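You operate a simulated robot arm through the tools that you are given. There is no shell and no other tool.

The job below is to be done with a simulated robot arm. You get a single attempt, and the scene is never put back.

TASK
Stir the open pot till its skin is gone, then glue the insole's heel.
Fine: use the white stirrer and the yellow brush, put them back and close the pot.

The check looks at the end state, three seconds after you hand in, the way a careful person would. Anything else that was tipped, shoved, dropped, spilled or broken makes it a failure.

THE ROBOT
A 6-joint arm with a two-finger parallel gripper, fixed in place. Base frame: the origin is at the foot of the arm, x ahead of it, y to its left, z up; the work surface is at about z = 0.9. Readings come in m, degrees, newtons and seconds.
With the tool pointing down near the work surface it reaches from about 0.24 to 0.66 m from the base axis. Its first joint turns from -66.0 to 66.0 degrees. Payload 2.9 kg.
Tool frame: the origin (TCP) lies between the finger pads and is the grasp point; the fingertips stand 0.03 m ahead of it; z points along the fingers, y is the line along which they close. Largest opening 0.11 m; finger width 0.02, thickness 0.01; the body of the gripper, 0.048 by 0.112 m, starts 0.055 m behind the TCP.
Orientation is that of the tool frame in the base frame, as a unit quaternion [x, y, z, w]. With the fingers straight down and closing along the base's y, the tool's x points along the base's -x, its y along +y and its z along -z.

THE INTERFACE
- The arm moves only by the tool drive_tool. Its argument "commands" is a list that holds one entry, the list of rows, each a list of 7 numbers: the shift along the tool's x, y, z in m, then the turn, a rotation vector about the tool's x, y, z in degrees, then the closure in counts, from 0 (fully open) to 255 (shut). In form: [[[dx, dy, dz, wx, wy, wz, claw], ...]]. A call has 1 to 20 rows; each row is the pose to reach, as a shift and turn from the pose commanded when the call began, along the tool's axes at that moment. A row lasts 0.2 s, in which the tool goes at most 0.05 m and 8.6 degrees; a call with a longer step from one row to the next is refused whole, and so is a gripper value outside its range. A pose out of reach is approached as far as the arm can. The call stops where the force on the tool passes 40 N (or 10 N more than at its start, if that is more) or the arm is blocked; 0.2 s more then pass. The fingers move at their own pace (about 0.108 m/s each) and stop on an object; they squeeze with about 27 N. The grip force told is the motor's: it shows also when the fingers shut on nothing. Time passes only in rows, and 0.2 s behind the last, so rows that repeat a pose let the fingers close. It gives the time, the measured TCP pose, the force on the tool (base axes), the opening and the grip force at its end, in the units of the frame above (readings bear some noise), with the torque about the TCP (base axes, N m) and any sound that the robot's microphone picked up.
- Cameras (640 x 400 px; columns grow to the right, rows downward): "scene" is fixed at [0.0642, 0.4183, 1.4049]; the picture's right is [-0.88, -0.48, 0.00], its down [-0.17, 0.31, -0.94] and it looks along [0.45, -0.82, -0.35] (base axes); focal length 328 px, centre (320, 200). "wrist" rides on the gripper at [0.072, 0.017, -0.103] in the tool frame; the picture's right is [-0.23, 0.97, 0.00], its down [-0.76, -0.18, -0.62] and it looks along [-0.61, -0.14, 0.78] (tool axes); focal length 222 px, centre (320, 200). There is no depth. A picture from a camera that has moved, and an enlarged one, comes with that camera's place and axes in the base frame and with its lens.
- camera(camera): a new picture of that camera. The clock stands still meanwhile.
- zoom(camera, box): a new picture of the part [left, top, right, bottom] of that camera's present view, enlarged. The clock stands still meanwhile.
- sign_off(): hands the job in; it is judged then, once.

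Places have to be worked out from the pictures, the camera data and where the tool is seen. Open the gripper and draw the arm clear of the work before you hand the job in, unless the task says otherwise.

The tools are called after "Request:" as name(argument=value, ...) on one line, values as JSON. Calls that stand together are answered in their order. drive_tool: Moves the arm, as the interface text tells. Its arguments: {"type":"object","properties":{"commands":{"type":"array"}},"required":["commands"]} The other tools are called the same way: camera (camera) takes a picture; zoom (camera, box) takes an enlarged picture of a part of a camera's view; sign_off () hands the job in.

At the start:

```text
clock: 0.0
position: [0.3773, -0.0915, 1.255]
ee_rot: [0.0, 1.0, 0.0, 0.0]
ft_force: [0.1, 1.0, -0.1]
ft_torque: [0.0, 0.0, -0.01]
opening: 0.11
grip_force: 0.0
```

scene: 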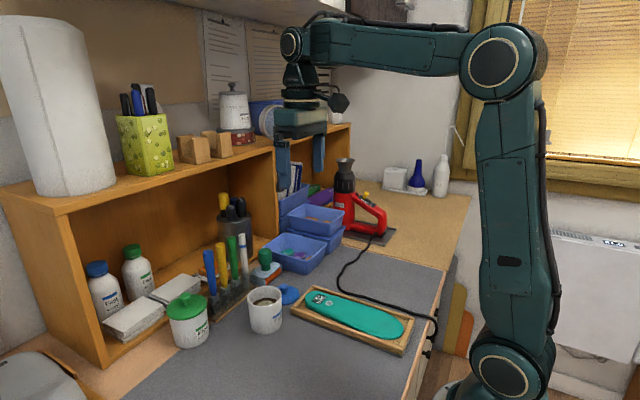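
wrist: 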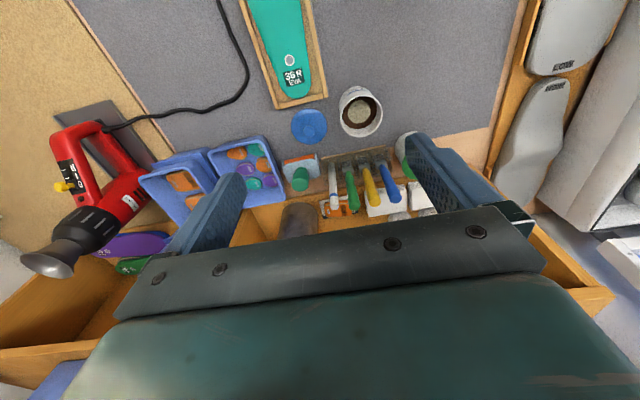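

I start by looking closely at the pot, the tool rack and the insole from both cameras.

Request:
zoom(camera="scene", box=[160, 200, 320, 360])

Request:
zoom(camera="scene", box=[240, 250, 440, 375])

Request:
zoom(camera="wrist", box=[230, 80, 430, 230])

Request:
zoom(camera="wrist", box=[200, 0, 360, 120])

```text
2.50 times, centred on (240, 280) of scene
camera zoom: at [0.0642, 0.4183, 1.4049], right [-0.88, -0.48, 0.0], down [-0.17, 0.31, -0.94], along [0.45, -0.82, -0.35], focal length 819 px, centre (520, 0)
```

zoom: 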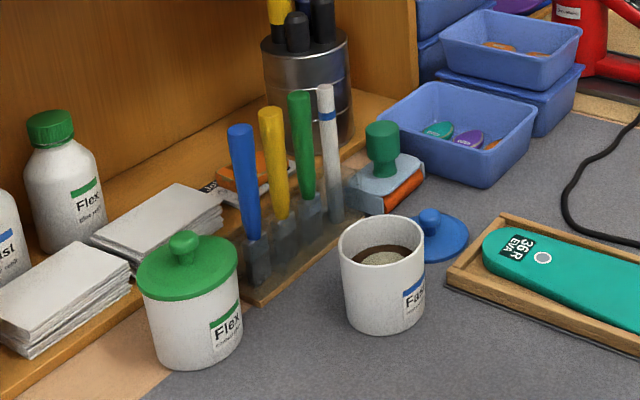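

```text
3.20 times, centred on (340, 312) of scene
camera zoom: at [0.0642, 0.4183, 1.4049], right [-0.88, -0.48, 0.0], down [-0.17, 0.31, -0.94], along [0.45, -0.82, -0.35], focal length 1049 px, centre (256, -160)
```

zoom: 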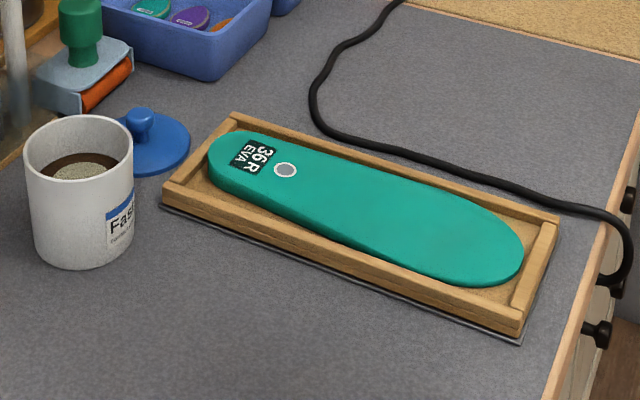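

```text
2.67 times, centred on (330, 155) of wrist
camera zoom: at [0.3053, -0.0757, 1.3589], right [0.23, 0.97, 0.0], down [0.76, -0.18, 0.62], along [0.61, -0.14, -0.78], focal length 592 px, centre (293, 320)
```

zoom: 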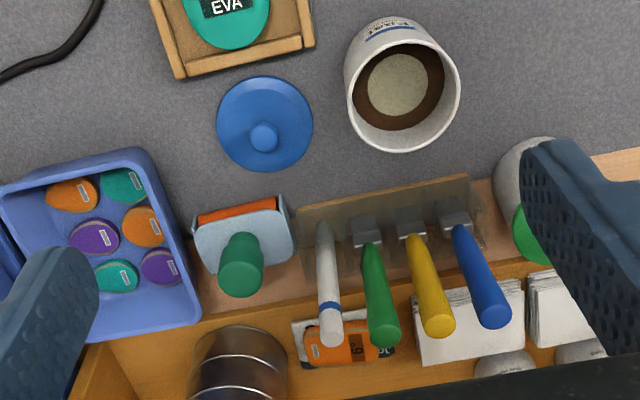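

```text
3.33 times, centred on (280, 60) of wrist
camera zoom: at [0.3053, -0.0757, 1.3589], right [0.23, 0.97, 0.0], down [0.76, -0.18, 0.62], along [0.61, -0.14, -0.78], focal length 740 px, centre (453, 667)
```

zoom: 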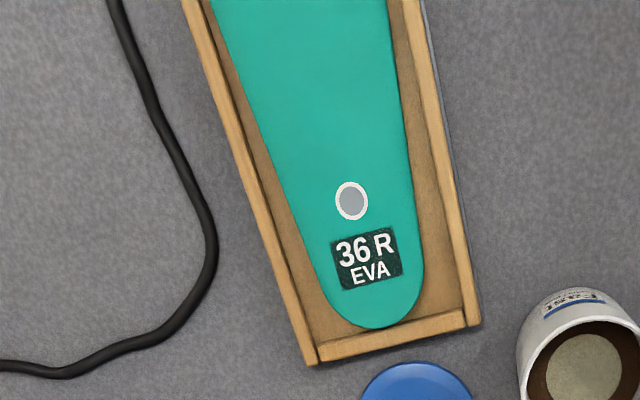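

I estimate the rack tools standing in a row at x≈0.57 (white y≈-0.113, green -0.076, yellow -0.039, blue -0.004, tops z≈1.05), the open "Fast" pot at about (0.447,-0.035), its blue lid at (0.46,-0.135), and the insole heel at about (0.40,-0.14). I'm moving nearer for a second viewpoint on the rack.

Request:
drive_tool(commands=[[[-0.02, 0.0075, 0.02, 0, 0, 0, 0], [-0.04, 0.015, 0.04, 0, 0, 0, 0], [-0.06, 0.0225, 0.05, 0, 0, 0, 0], [-0.08, 0.03, 0.06, 0, 0, 0, 0], [-0.08, 0.03, 0.06, 0, 0, 0, 0]]])

Request:
camera(camera="wrist")

Request:
zoom(camera="wrist", box=[200, 60, 440, 210])

Request:
camera(camera="scene")

```text
clock: 1.2
position: [0.4581, -0.0619, 1.1949]
ee_rot: [0.0, 1.0, 0.0, 0.0]
ft_force: [-0.3, 0.2, 0.0]
ft_torque: [0.0, 0.01, 0.0]
opening: 0.11
grip_force: 0.1
```

```text
taken
camera wrist: at [0.3865, -0.0455, 1.2992], right [0.23, 0.97, 0.0], down [0.76, -0.18, 0.62], along [0.61, -0.14, -0.78], focal length 222 px, centre (320, 200)
```

wrist: 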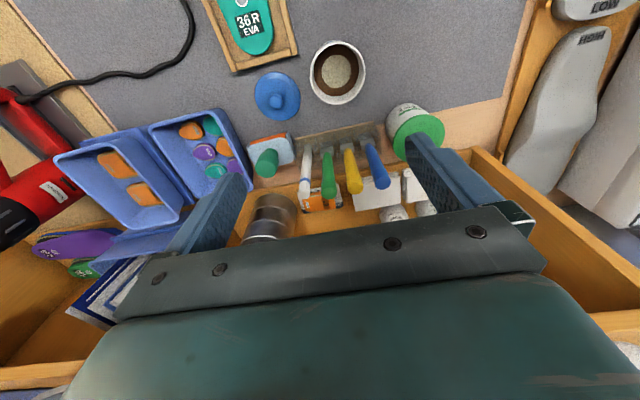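

```text
2.67 times, centred on (320, 135) of wrist
camera zoom: at [0.3865, -0.0455, 1.2992], right [0.23, 0.97, 0.0], down [0.76, -0.18, 0.62], along [0.61, -0.14, -0.78], focal length 592 px, centre (320, 373)
```

zoom: 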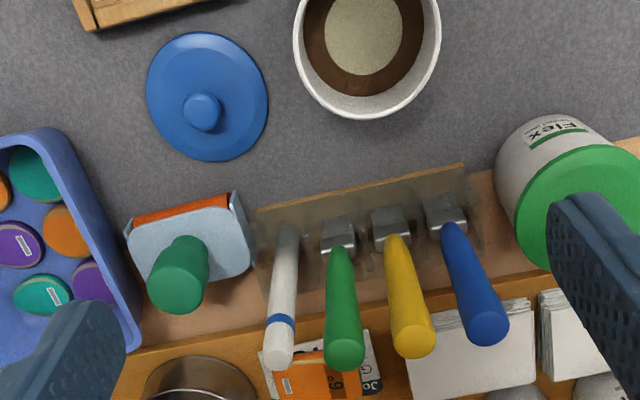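

```text
taken
```

scene: 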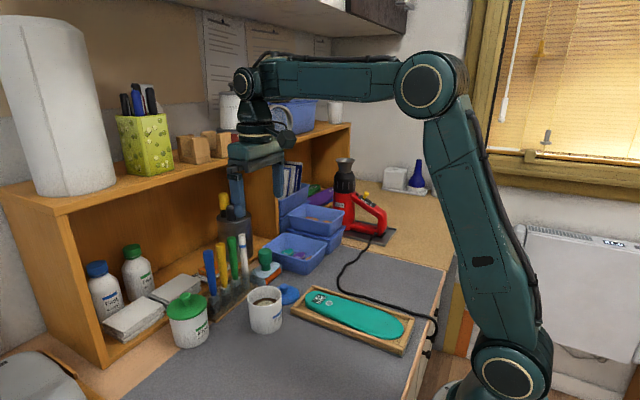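

The second viewpoint agrees: the stirrer is vertical at about (0.571,-0.113), from z≈0.896 to 1.046. The shelf front is at x≈0.64, so I'm turning the gripper 90° with the fingers closing along x and half shut, staying clear of the shelf and taking the next look from there.

Request:
drive_tool(commands=[[[0, 0, 0, 0, 0, 8.5, 165], [0, 0, 0, 0, 0, 17, 165], [0, 0, 0, 0, 0, 25.5, 165], [0, 0, 0, 0, 0, 34, 165], [0, 0, 0, 0, 0, 42.5, 165], [0, 0, 0, 0, 0, 51, 165], [0, 0, 0, 0, 0, 59.5, 165], [0, 0, 0, 0, 0, 68, 165], [0, 0, 0, 0, 0, 76.5, 165], [0, 0, 0, 0, 0, 85, 165], [0, 0, 0, 0, 0, 90, 165], [0, 0, 0, 0, 0, 90, 165]]])

Request:
camera(camera="wrist")

Request:
camera(camera="scene")

```text
clock: 3.8
position: [0.4576, -0.0609, 1.1949]
ee_rot: [0.708, 0.706, 0.0, 0.001]
ft_force: [0.6, 0.3, 0.0]
ft_torque: [0.01, 0.01, 0.01]
opening: 0.0387
grip_force: 0.0
```

```text
taken
camera wrist: at [0.475, 0.0099, 1.2984], right [0.97, -0.23, 0.0], down [-0.18, -0.76, 0.62], along [-0.14, -0.61, -0.78], focal length 222 px, centre (320, 200)
```

wrist: 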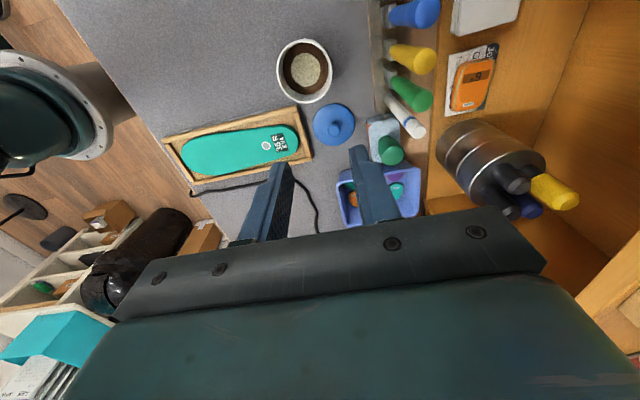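

```text
taken
```

scene: 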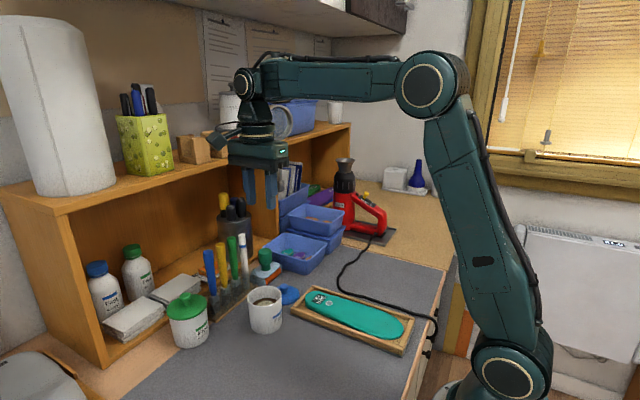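

Rotation worked. I zoom into the rack and pot from this new viewpoint to pin down the tool positions.

Request:
zoom(camera="wrist", box=[260, 0, 460, 160])

Request:
zoom(camera="wrist", box=[150, 80, 370, 220])

Request:
zoom(camera="scene", box=[190, 225, 270, 325])

```text
2.50 times, centred on (360, 80) of wrist
camera zoom: at [0.475, 0.0099, 1.2984], right [0.97, -0.23, 0.0], down [-0.18, -0.76, 0.62], along [-0.14, -0.61, -0.78], focal length 555 px, centre (220, 500)
```

zoom: 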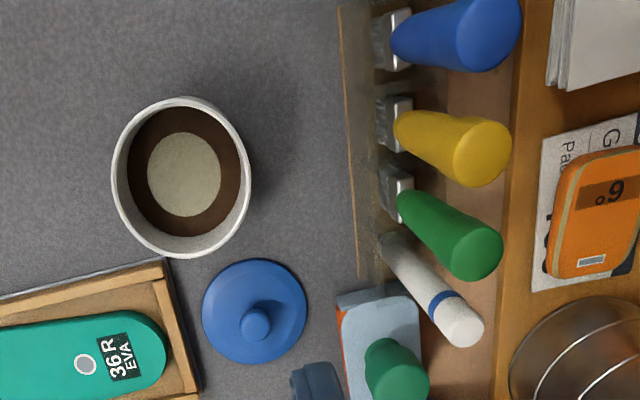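

```text
2.86 times, centred on (260, 150) of wrist
camera zoom: at [0.475, 0.0099, 1.2984], right [0.97, -0.23, 0.0], down [-0.18, -0.76, 0.62], along [-0.14, -0.61, -0.78], focal length 635 px, centre (491, 343)
```

zoom: 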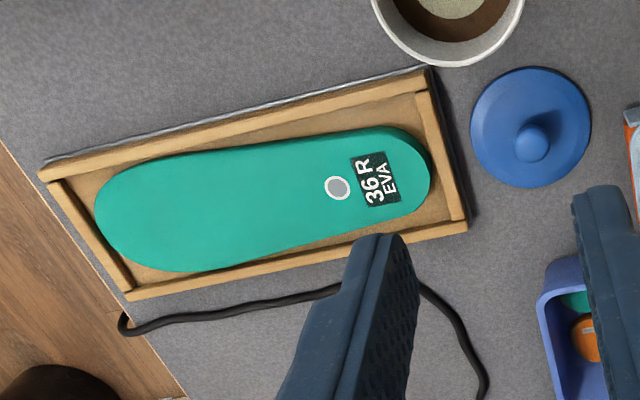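

```text
4.00 times, centred on (230, 275) of scene
camera zoom: at [0.0642, 0.4183, 1.4049], right [-0.88, -0.48, 0.0], down [-0.17, 0.31, -0.94], along [0.45, -0.82, -0.35], focal length 1311 px, centre (680, -100)
```

zoom: 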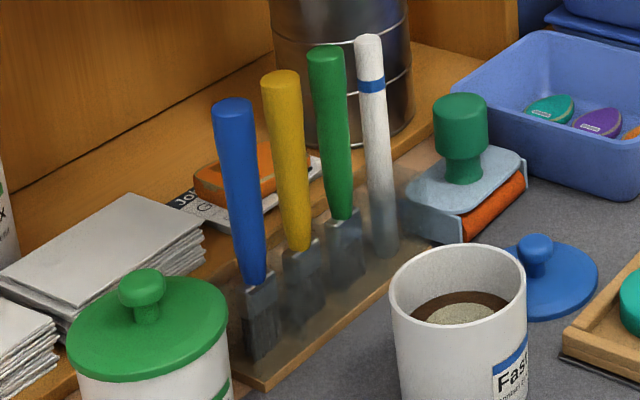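

I now put the tools at x≈0.566. I'll hover directly above the stirrer with fingertips just over its top and check the alignment with the wrist camera.

Request:
drive_tool(commands=[[[-0.013, 0.027, 0.015, 0, 0, 0, 165], [-0.026, 0.054, 0.03, 0, 0, 0, 165], [-0.04, 0.081, 0.045, 0, 0, 0, 165], [-0.053, 0.1085, 0.06, 0, 0, 0, 165], [-0.053, 0.1085, 0.075, 0, 0, 0, 165], [-0.053, 0.1085, 0.075, 0, 0, 0, 165]]])

Request:
camera(camera="wrist")

Request:
camera(camera="scene")

Request:
zoom(camera="wrist", box=[200, 60, 440, 240])

```text
clock: 5.2
position: [0.5653, -0.1157, 1.1192]
ee_rot: [0.707, 0.707, 0.0, 0.0]
ft_force: [0.2, -0.4, -0.7]
ft_torque: [-0.04, -0.04, -0.01]
opening: 0.039
grip_force: 0.1
```

```text
taken
camera wrist: at [0.5834, -0.044, 1.2235], right [0.97, -0.23, 0.0], down [-0.18, -0.76, 0.62], along [-0.14, -0.61, -0.78], focal length 222 px, centre (320, 200)
```

wrist: 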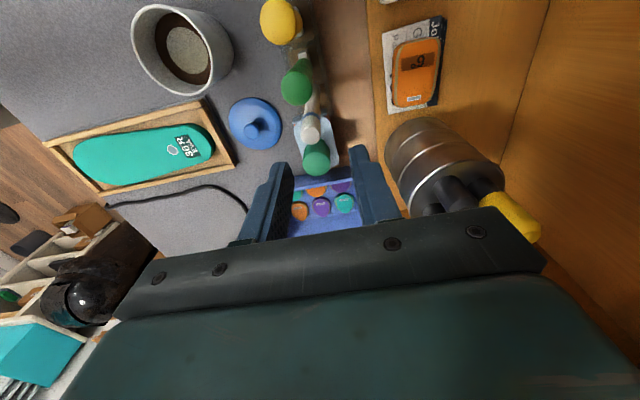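

```text
taken
```

scene: 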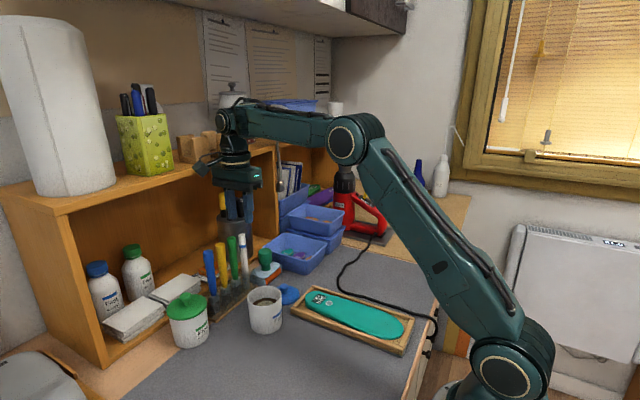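

```text
2.22 times, centred on (320, 150) of wrist
camera zoom: at [0.5834, -0.044, 1.2235], right [0.97, -0.23, 0.0], down [-0.18, -0.76, 0.62], along [-0.14, -0.61, -0.78], focal length 494 px, centre (320, 311)
```

zoom: 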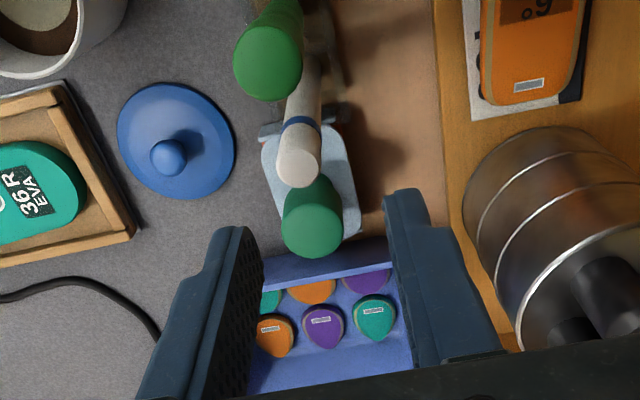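

From four consistent wrist views the stirrer top is at about (0.559,-0.108,1.060), roughly 7 mm nearer and 8 mm to the left of the tool. I shift accordingly, lower partway so the fingers just straddle the top, and check.

Request:
drive_tool(commands=[[[0.007, -0.007, 0, 0, 0, 0, 165], [0.007, -0.007, 0.02, 0, 0, 0, 165], [0.007, -0.007, 0.04, 0, 0, 0, 165], [0.007, -0.007, 0.04, 0, 0, 0, 165]]])

Request:
zoom(camera="wrist", box=[200, 60, 440, 240])

Request:
zoom(camera="scene", box=[180, 180, 300, 300])

```text
clock: 6.2
position: [0.5578, -0.1067, 1.0791]
ee_rot: [0.708, 0.707, 0.0, 0.0]
ft_force: [0.2, 0.0, 0.0]
ft_torque: [0.01, 0.01, 0.01]
opening: 0.0389
grip_force: 0.2
```

```text
2.22 times, centred on (320, 150) of wrist
camera zoom: at [0.5759, -0.0356, 1.1831], right [0.97, -0.23, 0.0], down [-0.18, -0.76, 0.62], along [-0.14, -0.61, -0.78], focal length 494 px, centre (320, 311)
```

zoom: 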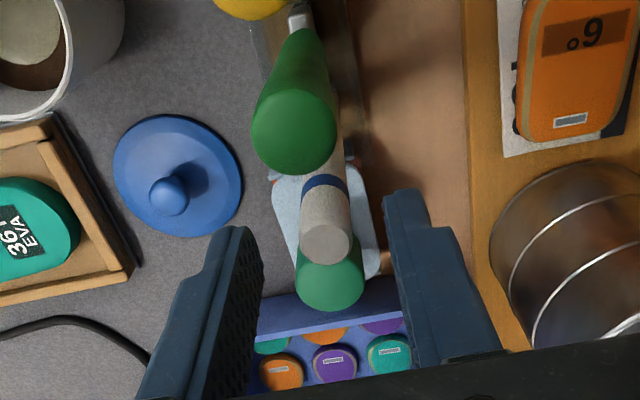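

```text
3.33 times, centred on (240, 240) of scene
camera zoom: at [0.0642, 0.4183, 1.4049], right [-0.88, -0.48, 0.0], down [-0.17, 0.31, -0.94], along [0.45, -0.82, -0.35], focal length 1092 px, centre (587, 67)
```

zoom: 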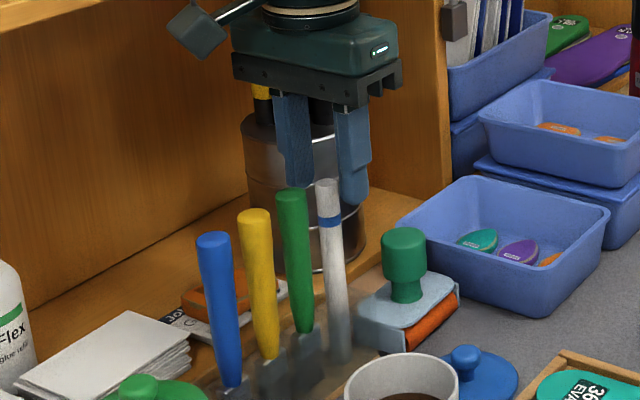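

The stirrer top sits almost centred between the fingers. I lower to z≈1.02 with a 1.5 mm correction, then close on it.

Request:
drive_tool(commands=[[[0, 0.0015, 0.02, 0, 0, 0, 165], [0, 0.0015, 0.04, 0, 0, 0, 165], [0, 0.0015, 0.058, 0, 0, 0, 165], [0, 0.0015, 0.058, 0, 0, 0, 165], [0, 0.0015, 0.058, 0, 0, 0, 215], [0, 0.0015, 0.058, 0, 0, 0, 255], [0, 0.0015, 0.058, 0, 0, 0, 255]]])

Request:
camera(camera="wrist")

Request:
zoom(camera="scene", box=[180, 180, 300, 300])

```text
clock: 7.8
position: [0.5602, -0.1079, 1.0213]
ee_rot: [0.708, 0.707, 0.0, 0.001]
ft_force: [0.0, -0.1, 0.1]
ft_torque: [-0.04, 0.04, 0.01]
opening: 0.0144
grip_force: 27.0
```

```text
taken
camera wrist: at [0.5775, -0.0361, 1.125], right [0.97, -0.23, 0.0], down [-0.18, -0.76, 0.62], along [-0.14, -0.61, -0.78], focal length 222 px, centre (320, 200)
```

wrist: 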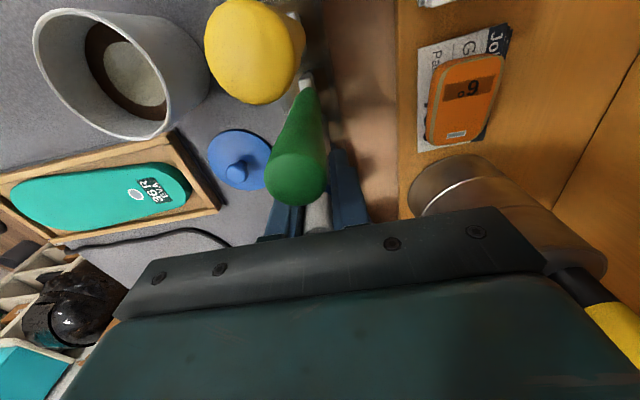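

```text
3.33 times, centred on (240, 240) of scene
camera zoom: at [0.0642, 0.4183, 1.4049], right [-0.88, -0.48, 0.0], down [-0.17, 0.31, -0.94], along [0.45, -0.82, -0.35], focal length 1092 px, centre (587, 67)
```

zoom: 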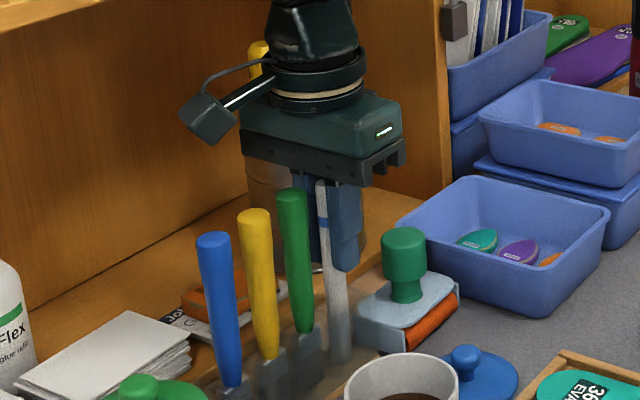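

Gripped at 14.4 mm with 27 N. I lift straight up 0.17 m slowly and check that it follows.

Request:
drive_tool(commands=[[[0, 0, -0.01, 0, 0, 0, 255], [0, 0, -0.025, 0, 0, 0, 255], [0, 0, -0.045, 0, 0, 0, 255], [0, 0, -0.07, 0, 0, 0, 255], [0, 0, -0.095, 0, 0, 0, 255], [0, 0, -0.12, 0, 0, 0, 255], [0, 0, -0.145, 0, 0, 0, 255], [0, 0, -0.17, 0, 0, 0, 255], [0, 0, -0.17, 0, 0, 0, 255]]])

Request:
camera(camera="wrist")

Request:
zoom(camera="scene", box=[170, 130, 310, 330])

```text
clock: 9.8
position: [0.5579, -0.1073, 1.1939]
ee_rot: [0.707, 0.707, 0.0, 0.0]
ft_force: [0.3, -0.4, -0.2]
ft_torque: [0.01, -0.03, -0.01]
opening: 0.0144
grip_force: 26.6
```

```text
taken
camera wrist: at [0.5761, -0.0364, 1.2965], right [0.97, -0.23, 0.0], down [-0.18, -0.76, 0.62], along [-0.14, -0.61, -0.78], focal length 222 px, centre (320, 200)
```

wrist: 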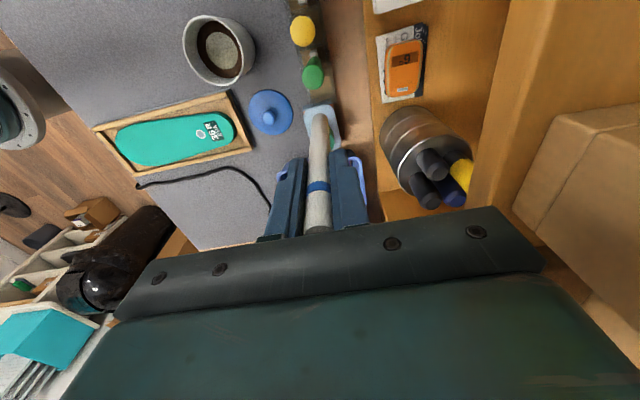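

```text
2.00 times, centred on (240, 230) of scene
camera zoom: at [0.0642, 0.4183, 1.4049], right [-0.88, -0.48, 0.0], down [-0.17, 0.31, -0.94], along [0.45, -0.82, -0.35], focal length 655 px, centre (480, 140)
```

zoom: 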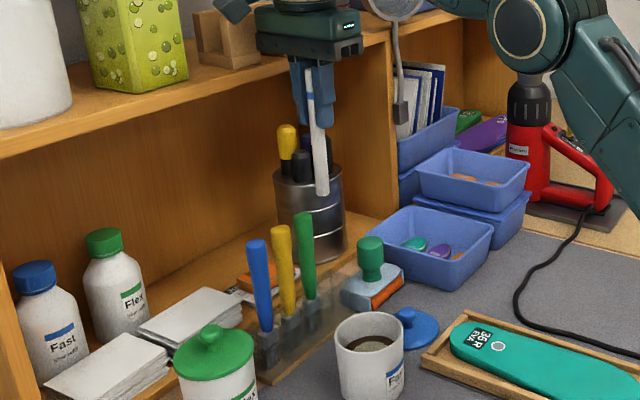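

The stirrer came out cleanly. I zoom on its tip to find how far it extends below the TCP.

Request:
zoom(camera="wrist", box=[260, 60, 380, 180])

Request:
zoom(camera="wrist", box=[170, 0, 330, 120])

```text
3.33 times, centred on (320, 120) of wrist
camera zoom: at [0.5761, -0.0364, 1.2965], right [0.97, -0.23, 0.0], down [-0.18, -0.76, 0.62], along [-0.14, -0.61, -0.78], focal length 740 px, centre (320, 467)
```

zoom: 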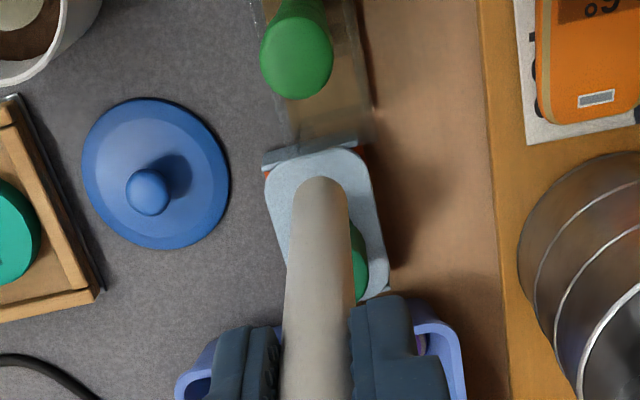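

```text
3.33 times, centred on (250, 60) of wrist
camera zoom: at [0.5761, -0.0364, 1.2965], right [0.97, -0.23, 0.0], down [-0.18, -0.76, 0.62], along [-0.14, -0.61, -0.78], focal length 740 px, centre (553, 667)
```

zoom: 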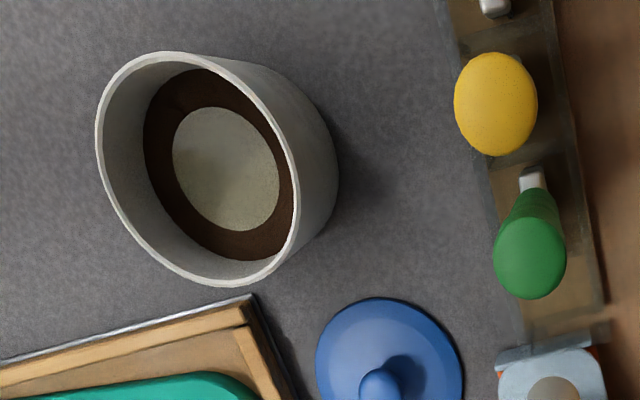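

The tip is ~0.110 m below the TCP; the pot's rim centre is ≈(0.444,-0.034) at z≈0.97, glue surface near z≈0.925, inner radius ~33 mm. I carry the stirrer out of the rack line first, then over the pot at height.

Request:
drive_tool(commands=[[[0, -0.03, 0, 0, 0, 0, 255], [0, -0.06, 0, 0, 0, 0, 255], [0.02, -0.09, 0, 0, 0, 0, 255], [0.045, -0.116, 0, 0, 0, 0, 255], [0.0735, -0.116, 0, 0, 0, 0, 255], [0.0735, -0.116, 0, 0, 0, 0, 255]]])

Request:
camera(camera="wrist")

Request:
zoom(camera="wrist", box=[240, 40, 400, 160])

Request:
zoom(camera="scene", box=[190, 180, 350, 340])

```text
clock: 11.2
position: [0.4435, -0.0351, 1.1932]
ee_rot: [0.707, 0.708, -0.001, 0.0]
ft_force: [0.1, 0.0, -0.4]
ft_torque: [-0.01, -0.03, 0.02]
opening: 0.0144
grip_force: 27.0
```

```text
taken
camera wrist: at [0.461, 0.0357, 1.2976], right [0.97, -0.23, 0.0], down [-0.18, -0.76, 0.62], along [-0.14, -0.61, -0.78], focal length 222 px, centre (320, 200)
```

wrist: 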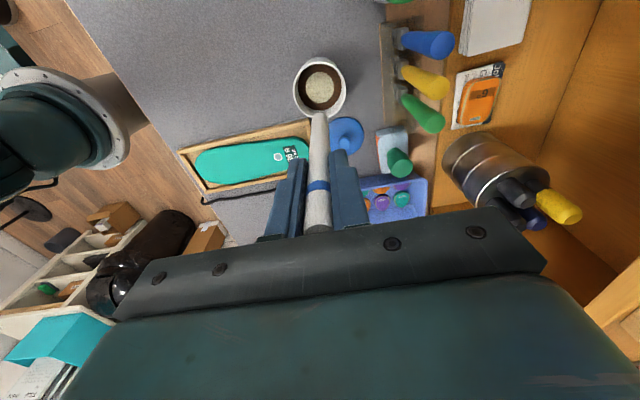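

```text
3.33 times, centred on (320, 100) of wrist
camera zoom: at [0.461, 0.0357, 1.2976], right [0.97, -0.23, 0.0], down [-0.18, -0.76, 0.62], along [-0.14, -0.61, -0.78], focal length 740 px, centre (320, 533)
```

zoom: 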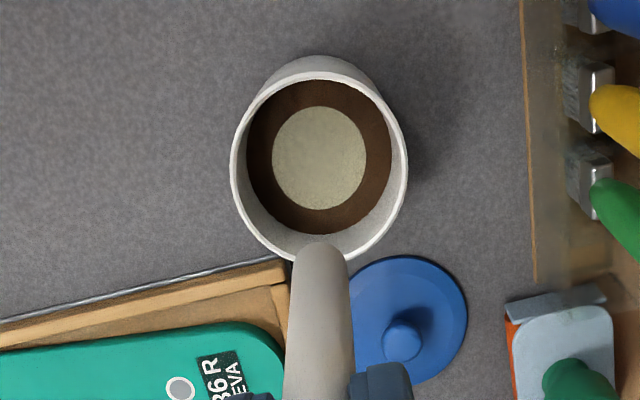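

```text
2.50 times, centred on (270, 260) of scene
camera zoom: at [0.0642, 0.4183, 1.4049], right [-0.88, -0.48, 0.0], down [-0.17, 0.31, -0.94], along [0.45, -0.82, -0.35], focal length 819 px, centre (445, 50)
```

zoom: 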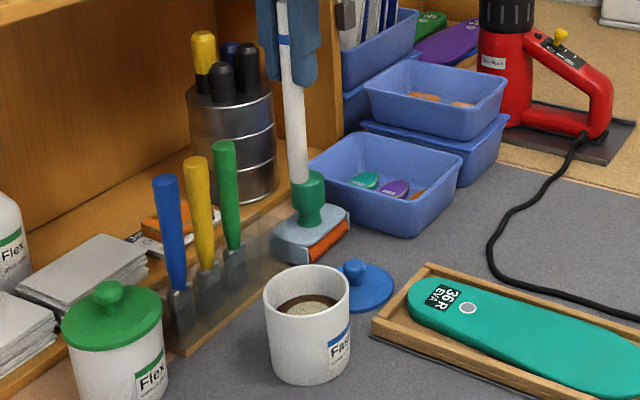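

The pot is centred in x under the tool. I lower until the tip is inside the pot but above the glue, and look again.

Request:
drive_tool(commands=[[[-0.001, 0, 0.03, 0, 0, 0, 255], [-0.001, 0, 0.06, 0, 0, 0, 255], [-0.001, 0, 0.09, 0, 0, 0, 255], [-0.001, 0, 0.11, 0, 0, 0, 255], [-0.001, 0, 0.125, 0, 0, 0, 255], [-0.001, 0, 0.125, 0, 0, 0, 255]]])

Request:
zoom(camera="wrist", box=[240, 40, 400, 160])

Request:
zoom(camera="scene", box=[190, 200, 350, 340])

```text
clock: 12.6
position: [0.444, -0.0358, 1.0659]
ee_rot: [0.707, 0.708, 0.0, 0.0]
ft_force: [0.5, -0.4, -0.6]
ft_torque: [0.03, 0.02, -0.01]
opening: 0.0143
grip_force: 26.5
```

```text
3.33 times, centred on (320, 100) of wrist
camera zoom: at [0.4618, 0.0362, 1.1712], right [0.97, -0.23, 0.0], down [-0.18, -0.76, 0.62], along [-0.14, -0.61, -0.78], focal length 740 px, centre (320, 533)
```

zoom: 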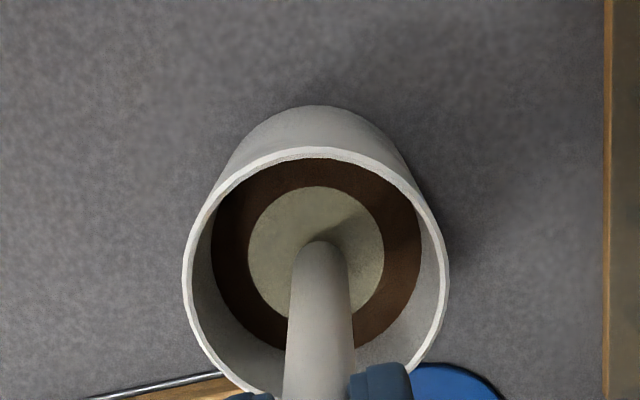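

```text
2.86 times, centred on (270, 270) of scene
camera zoom: at [0.0642, 0.4183, 1.4049], right [-0.88, -0.48, 0.0], down [-0.17, 0.31, -0.94], along [0.45, -0.82, -0.35], focal length 936 px, centre (463, 0)
```

zoom: 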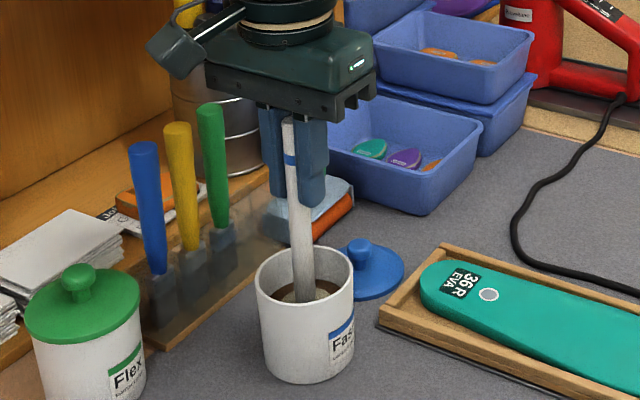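

Tip is centred over the skin with the glue level at about z≈0.932. I lower the tip ~14 mm into the glue and begin slow circles of 14 mm radius, watching forces.

Request:
drive_tool(commands=[[[-0.001, -0.0008, 0.012, 0, 0, 0, 255], [-0.001, -0.0008, 0.024, 0, 0, 0, 255], [-0.001, -0.0008, 0.034, 0, 0, 0, 255], [-0.001, -0.0008, 0.039, 0, 0, 0, 255], [0.006, -0.0008, 0.039, 0, 0, 0, 255], [0.013, -0.0008, 0.039, 0, 0, 0, 255], [0.0111, 0.0062, 0.039, 0, 0, 0, 255], [0.006, 0.0113, 0.039, 0, 0, 0, 255], [-0.001, 0.0132, 0.039, 0, 0, 0, 255], [-0.008, 0.0113, 0.039, 0, 0, 0, 255], [-0.0131, 0.0062, 0.039, 0, 0, 0, 255], [-0.015, -0.0008, 0.039, 0, 0, 0, 255], [-0.0131, -0.0078, 0.039, 0, 0, 0, 255], [-0.008, -0.0129, 0.039, 0, 0, 0, 255], [-0.001, -0.0148, 0.039, 0, 0, 0, 255], [0.006, -0.0129, 0.039, 0, 0, 0, 255], [0.0111, -0.0078, 0.039, 0, 0, 0, 255], [0.013, -0.0008, 0.039, 0, 0, 0, 255], [0.0111, 0.0062, 0.039, 0, 0, 0, 255], [0.006, 0.0113, 0.039, 0, 0, 0, 255]]])

Request:
zoom(camera="wrist", box=[240, 40, 400, 160])

Request:
zoom(camera="scene", box=[190, 200, 350, 340])

```text
clock: 13.5
position: [0.4441, -0.0363, 1.0369]
ee_rot: [0.707, 0.707, 0.001, 0.003]
ft_force: [-2.9, -0.8, 7.3]
ft_torque: [-0.03, 0.28, 0.0]
opening: 0.0147
grip_force: 27.2
stopped in row 4: the force on the tool passed its limit at 47 N (the readings are from after the stop); the commanded pose is now the measured one
```

```text
3.33 times, centred on (320, 100) of wrist
camera zoom: at [0.4614, 0.0347, 1.1418], right [0.97, -0.23, 0.01], down [-0.18, -0.76, 0.62], along [-0.14, -0.61, -0.78], focal length 740 px, centre (320, 533)
```

zoom: 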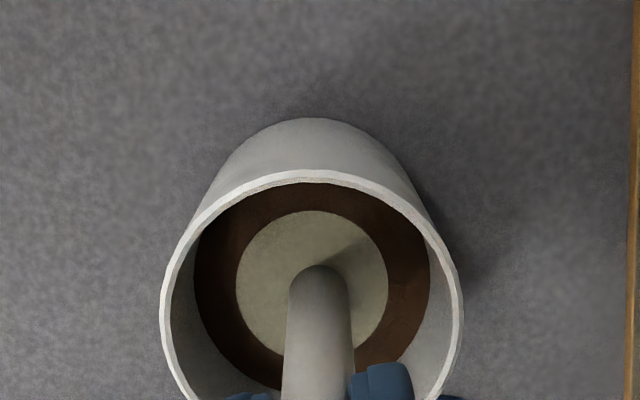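

```text
2.86 times, centred on (270, 270) of scene
camera zoom: at [0.0641, 0.4183, 1.4049], right [-0.88, -0.48, 0.0], down [-0.17, 0.31, -0.94], along [0.45, -0.82, -0.35], focal length 936 px, centre (463, 0)
```

zoom: 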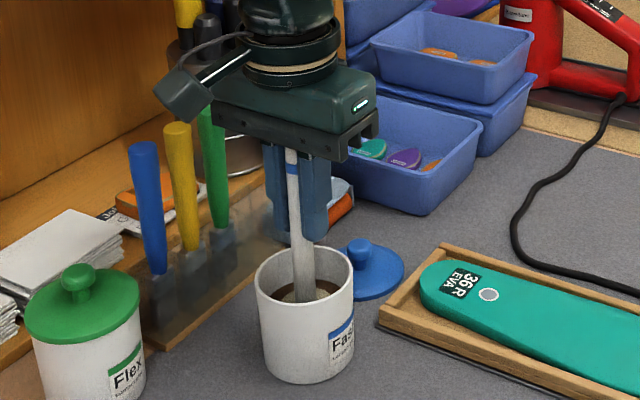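

The tip met something solid at about tip z≈0.942 and the stirrer slid ~17 mm up in the grip (its top is now at the palm); nothing else moved. I ease up 2 mm to unload and try one gentle circle, then see whether the skin changes.

Request:
drive_tool(commands=[[[0, 0, -0.001, 0, 0, 0, 255], [0, 0, -0.002, 0, 0, 0, 255], [0, 0, -0.002, 0, 0, 0, 255]]])

Request:
zoom(camera="wrist", box=[240, 40, 400, 160])

Request:
zoom(camera="scene", box=[230, 230, 310, 330])

```text
clock: 14.3
position: [0.445, -0.0366, 1.0389]
ee_rot: [0.707, 0.707, 0.002, 0.001]
ft_force: [0.3, 0.1, -0.1]
ft_torque: [-0.01, 0.01, -0.03]
opening: 0.0145
grip_force: 27.3
```

```text
3.33 times, centred on (320, 100) of wrist
camera zoom: at [0.4617, 0.0349, 1.1429], right [0.97, -0.23, 0.01], down [-0.18, -0.76, 0.62], along [-0.14, -0.61, -0.78], focal length 740 px, centre (320, 533)
```

zoom: 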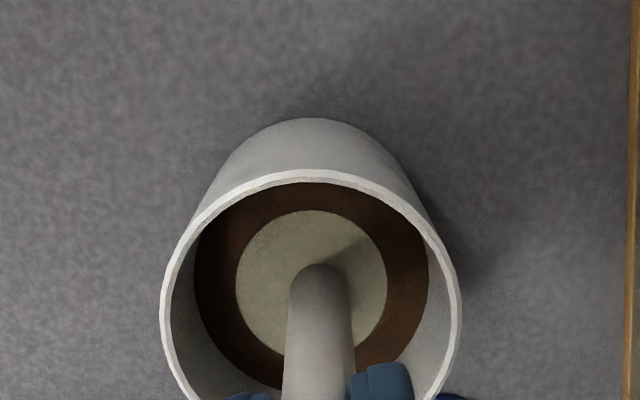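

```text
4.00 times, centred on (270, 280) of scene
camera zoom: at [0.0642, 0.4183, 1.4049], right [-0.88, -0.48, 0.0], down [-0.17, 0.31, -0.94], along [0.45, -0.82, -0.35], focal length 1311 px, centre (520, -120)
```

zoom: 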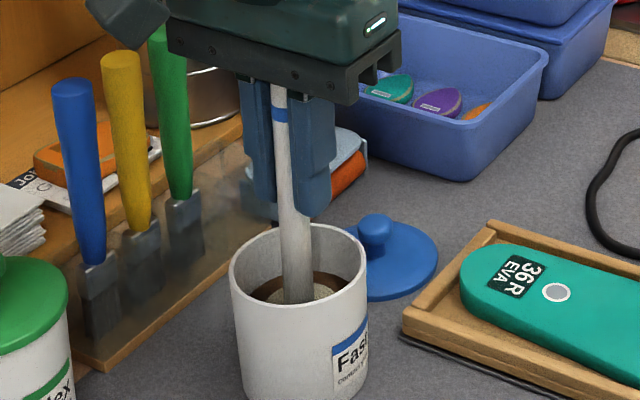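

Unloaded now. I circle at 14 mm radius with the tip about 1 mm above the point of solid contact, and look at the skin afterwards.

Request:
drive_tool(commands=[[[0, 0, 0.001, 0, 0, 0, 255], [0.007, 0, 0.001, 0, 0, 0, 255], [0.014, 0, 0.001, 0, 0, 0, 255], [0.0121, 0.007, 0.001, 0, 0, 0, 255], [0.007, 0.0121, 0.001, 0, 0, 0, 255], [0, 0.014, 0.001, 0, 0, 0, 255], [-0.007, 0.0121, 0.001, 0, 0, 0, 255], [-0.0121, 0.007, 0.001, 0, 0, 0, 255], [-0.014, 0, 0.001, 0, 0, 0, 255], [-0.0121, -0.007, 0.001, 0, 0, 0, 255], [-0.007, -0.0121, 0.001, 0, 0, 0, 255], [0, -0.014, 0.001, 0, 0, 0, 255], [0.007, -0.0121, 0.001, 0, 0, 0, 255], [0.0121, -0.007, 0.001, 0, 0, 0, 255], [0.014, 0, 0.001, 0, 0, 0, 255], [0.007, 0, 0.001, 0, 0, 0, 255], [0, 0, 0.001, 0, 0, 0, 255]]])

Request:
zoom(camera="wrist", box=[240, 40, 400, 160])

Request:
zoom(camera="scene", box=[230, 230, 310, 330])

```text
clock: 17.9
position: [0.4441, -0.0366, 1.0379]
ee_rot: [0.707, 0.707, 0.003, 0.003]
ft_force: [0.9, 6.8, 12.3]
ft_torque: [0.69, -0.14, 0.02]
opening: 0.0145
grip_force: 27.0
```

```text
3.33 times, centred on (320, 100) of wrist
camera zoom: at [0.4612, 0.0358, 1.1417], right [0.97, -0.23, 0.01], down [-0.18, -0.76, 0.62], along [-0.13, -0.61, -0.78], focal length 740 px, centre (320, 533)
```

zoom: 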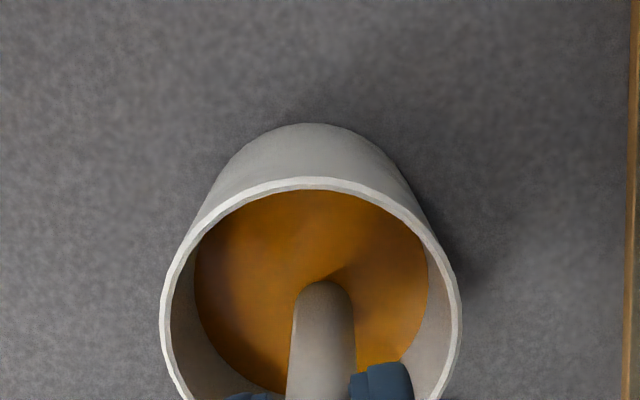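

```text
4.00 times, centred on (270, 280) of scene
camera zoom: at [0.0641, 0.4185, 1.4048], right [-0.88, -0.48, 0.0], down [-0.17, 0.31, -0.94], along [0.45, -0.82, -0.35], focal length 1311 px, centre (520, -120)
```

zoom: 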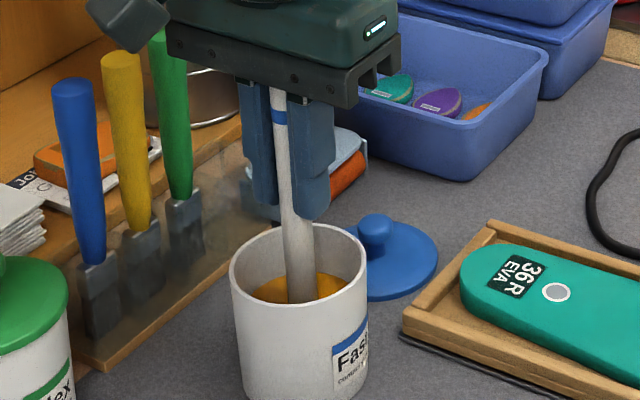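

The glue is now uniformly amber — the skin is gone. I raise the stirrer slowly, pausing just above the glue to drip, then lift clear and check how it sits in the grip.

Request:
drive_tool(commands=[[[0, 0, -0.003, 0, 0, 0, 255], [0, 0, -0.008, 0, 0, 0, 255], [0, 0, -0.015, 0, 0, 0, 255], [0, 0, -0.015, 0, 0, 0, 255], [0, 0, -0.015, 0, 0, 0, 255], [0, 0, -0.015, 0, 0, 0, 255], [0, 0, -0.015, 0, 0, 0, 255], [0, 0, -0.015, 0, 0, 0, 255], [0, 0, -0.04, 0, 0, 0, 255], [0, 0, -0.07, 0, 0, 0, 255], [0, 0, -0.1, 0, 0, 0, 255], [0, 0, -0.13, 0, 0, 0, 255], [0, 0, -0.15, 0, 0, 0, 255], [0, 0, -0.15, 0, 0, 0, 255]]])

Request:
zoom(camera="wrist", box=[240, 40, 400, 160])

Request:
camera(camera="wrist")

Request:
zoom(camera="scene", box=[200, 150, 340, 330])

```text
clock: 20.9
position: [0.4439, -0.0369, 1.1896]
ee_rot: [0.707, 0.707, 0.002, 0.002]
ft_force: [0.2, 0.4, -0.9]
ft_torque: [-0.02, 0.01, -0.02]
opening: 0.0146
grip_force: 27.1
```

```text
3.33 times, centred on (320, 100) of wrist
camera zoom: at [0.4607, 0.0348, 1.2924], right [0.97, -0.23, 0.01], down [-0.18, -0.76, 0.62], along [-0.14, -0.61, -0.78], focal length 740 px, centre (320, 533)
```

zoom: 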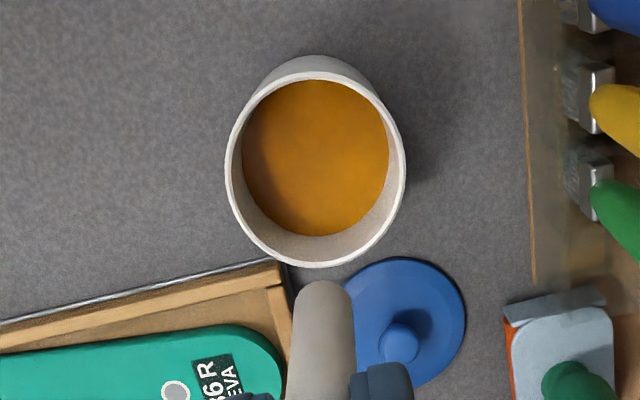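

```text
taken
camera wrist: at [0.4607, 0.0348, 1.2924], right [0.97, -0.23, 0.01], down [-0.18, -0.76, 0.62], along [-0.14, -0.61, -0.78], focal length 222 px, centre (320, 200)
```

wrist: 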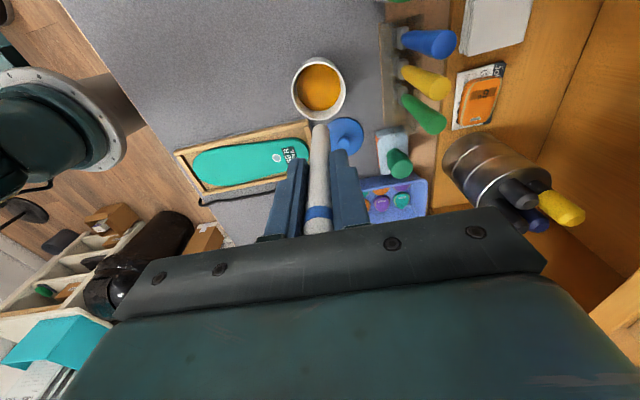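

```text
2.22 times, centred on (270, 240) of scene
camera zoom: at [0.0642, 0.4183, 1.4049], right [-0.88, -0.48, 0.0], down [-0.17, 0.31, -0.94], along [0.45, -0.82, -0.35], focal length 728 px, centre (431, 111)
```

zoom: 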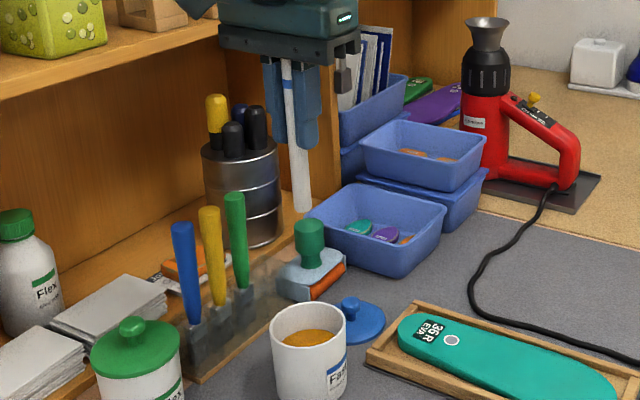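

Stirrer is clear, no drips visible; it may have tilted a couple of degrees in the grip. I zoom in to measure tilt before returning it to its slot.

Request:
zoom(camera="scene", box=[230, 165, 310, 255])

Request:
zoom(camera="wrist", box=[280, 110, 360, 240])

Request:
zoom(camera="wrist", box=[360, 0, 460, 140])

Request:
zoom(camera="scene", box=[200, 260, 270, 330])

```text
4.44 times, centred on (270, 210) of scene
camera zoom: at [0.0642, 0.4183, 1.4049], right [-0.88, -0.48, 0.0], down [-0.17, 0.31, -0.94], along [0.45, -0.82, -0.35], focal length 1456 px, centre (542, 156)
```

zoom: 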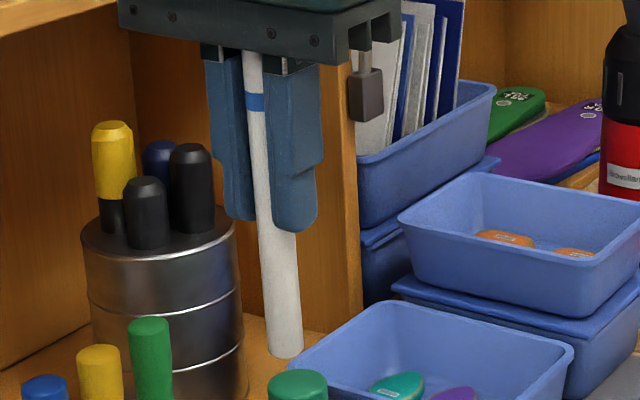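

```text
3.08 times, centred on (320, 175) of wrist
camera zoom: at [0.4607, 0.0348, 1.2924], right [0.97, -0.23, 0.01], down [-0.18, -0.76, 0.62], along [-0.14, -0.61, -0.78], focal length 684 px, centre (320, 277)
```

zoom: 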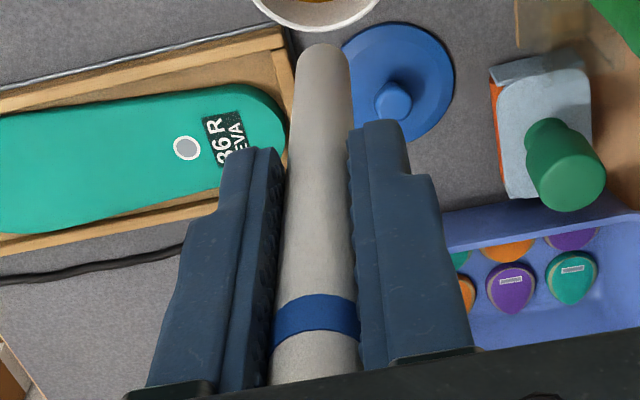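

```text
2.86 times, centred on (410, 70) of wrist
camera zoom: at [0.4607, 0.0348, 1.2924], right [0.97, -0.23, 0.01], down [-0.18, -0.76, 0.62], along [-0.14, -0.61, -0.78], focal length 635 px, centre (63, 571)
```

zoom: 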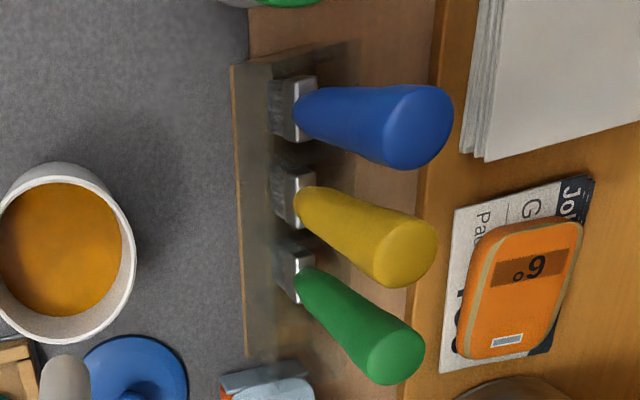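

```text
5.71 times, centred on (235, 295) of scene
camera zoom: at [0.0642, 0.4183, 1.4049], right [-0.88, -0.48, 0.0], down [-0.17, 0.31, -0.94], along [0.45, -0.82, -0.35], focal length 1873 px, centre (806, -343)
```

zoom: 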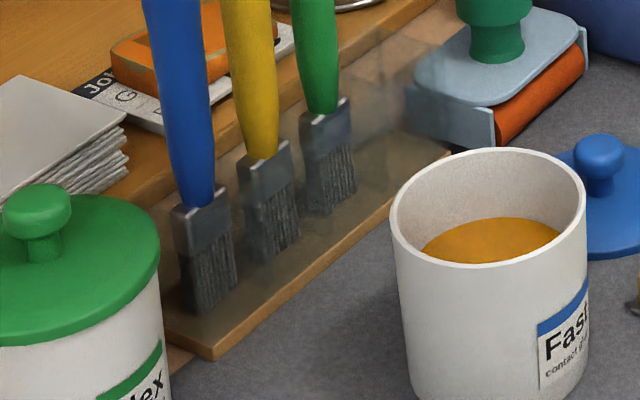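

Best estimate: tip is off by about -4.5 mm in y (≈2.7° tilt) and 92 mm below the TCP. I counter-rotate the tool so the stirrer is vertical again, and carry it back above its slot at (0.560,-0.1075), swinging -y first and then +x.

Request:
drive_tool(commands=[[[-0.03, 0, 0, 0.1, 1, 0, 255], [-0.055, 0.01, 0, 0.2, 2, 0, 255], [-0.0708, 0.04, 0, 0.3, 2.7, 0, 255], [-0.0708, 0.07, 0, 0.3, 2.7, 0, 255], [-0.0708, 0.1, 0, 0.3, 2.7, 0, 255], [-0.0708, 0.1158, 0, 0.3, 2.7, 0, 255], [-0.0708, 0.1158, 0, 0.3, 2.7, 0, 255]]])

Request:
zoom(camera="wrist", box=[250, 40, 390, 180])

Request:
zoom(camera="scene", box=[190, 160, 290, 310])

```text
clock: 22.5
position: [0.5617, -0.1054, 1.1884]
ee_rot: [0.707, 0.707, 0.016, -0.017]
ft_force: [0.6, -0.5, -0.4]
ft_torque: [0.0, 0.0, -0.01]
opening: 0.0145
grip_force: 27.0
out of reach, approached as far as the arm can: row 3, 4, 5
```

```text
2.86 times, centred on (320, 110) of wrist
camera zoom: at [0.5786, -0.0391, 1.2956], right [0.97, -0.23, -0.01], down [-0.18, -0.79, 0.59], along [-0.14, -0.57, -0.81], focal length 635 px, centre (320, 457)
```

zoom: 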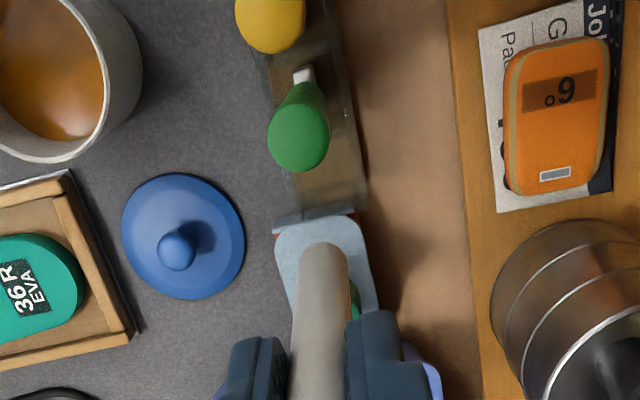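

```text
2.67 times, centred on (240, 235) of scene
camera zoom: at [0.0642, 0.4183, 1.4049], right [-0.88, -0.48, 0.0], down [-0.17, 0.31, -0.94], along [0.45, -0.82, -0.35], focal length 874 px, centre (533, 107)
```

zoom: 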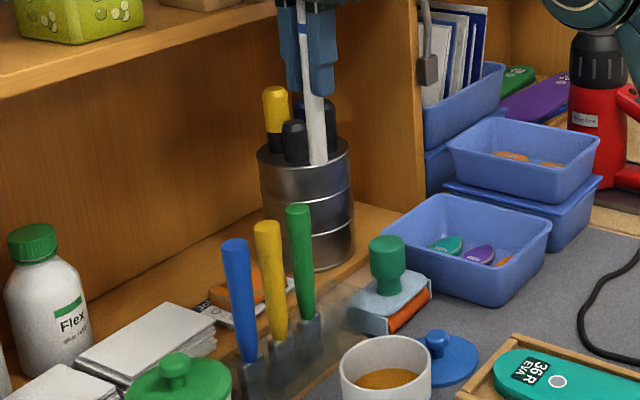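

Stirrer is vertical again and near the slot. I correct ~2 mm and lower partway (tip ≈0.985) to check alignment with the rack.

Request:
drive_tool(commands=[[[-0.0015, -0.002, 0, 0, 0, 0, 255], [-0.0029, -0.002, 0.03, 0, 0, 0, 255], [-0.0043, -0.002, 0.06, 0, 0, 0, 255], [-0.0057, -0.002, 0.09, 0, 0, 0, 255], [-0.0066, -0.002, 0.11, 0, 0, 0, 255], [-0.0066, -0.002, 0.11, 0, 0, 0, 255]]])

Request:
zoom(camera="wrist", box=[250, 40, 390, 180])

Request:
zoom(camera="scene", box=[200, 220, 290, 320])

```text
clock: 23.9
position: [0.5622, -0.1111, 1.0824]
ee_rot: [0.706, 0.708, 0.016, -0.018]
ft_force: [-0.1, 0.4, 0.4]
ft_torque: [0.0, -0.02, 0.02]
opening: 0.0147
grip_force: 26.6
out of reach, approached as far as the arm can: row 5, 6
```

```text
2.86 times, centred on (320, 110) of wrist
camera zoom: at [0.5792, -0.0436, 1.1892], right [0.97, -0.23, -0.01], down [-0.17, -0.79, 0.59], along [-0.14, -0.57, -0.81], focal length 635 px, centre (320, 457)
```

zoom: 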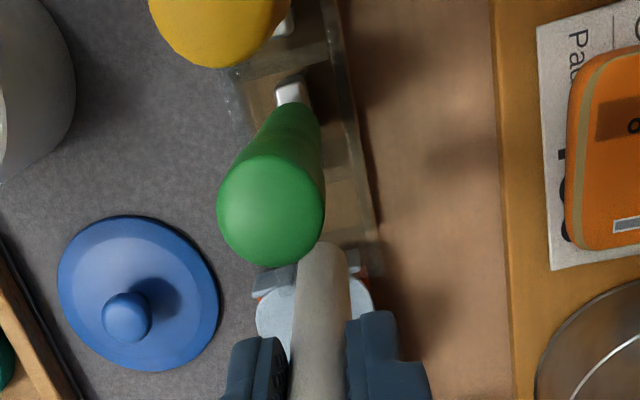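

```text
4.00 times, centred on (245, 270) of scene
camera zoom: at [0.0643, 0.4183, 1.4049], right [-0.88, -0.48, 0.0], down [-0.17, 0.31, -0.94], along [0.45, -0.82, -0.35], focal length 1311 px, centre (620, -80)
```

zoom: 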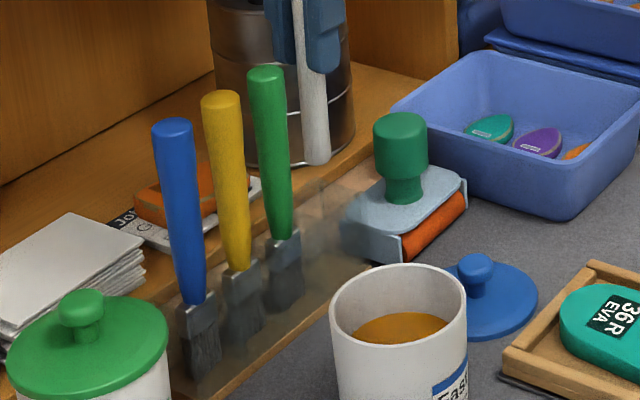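

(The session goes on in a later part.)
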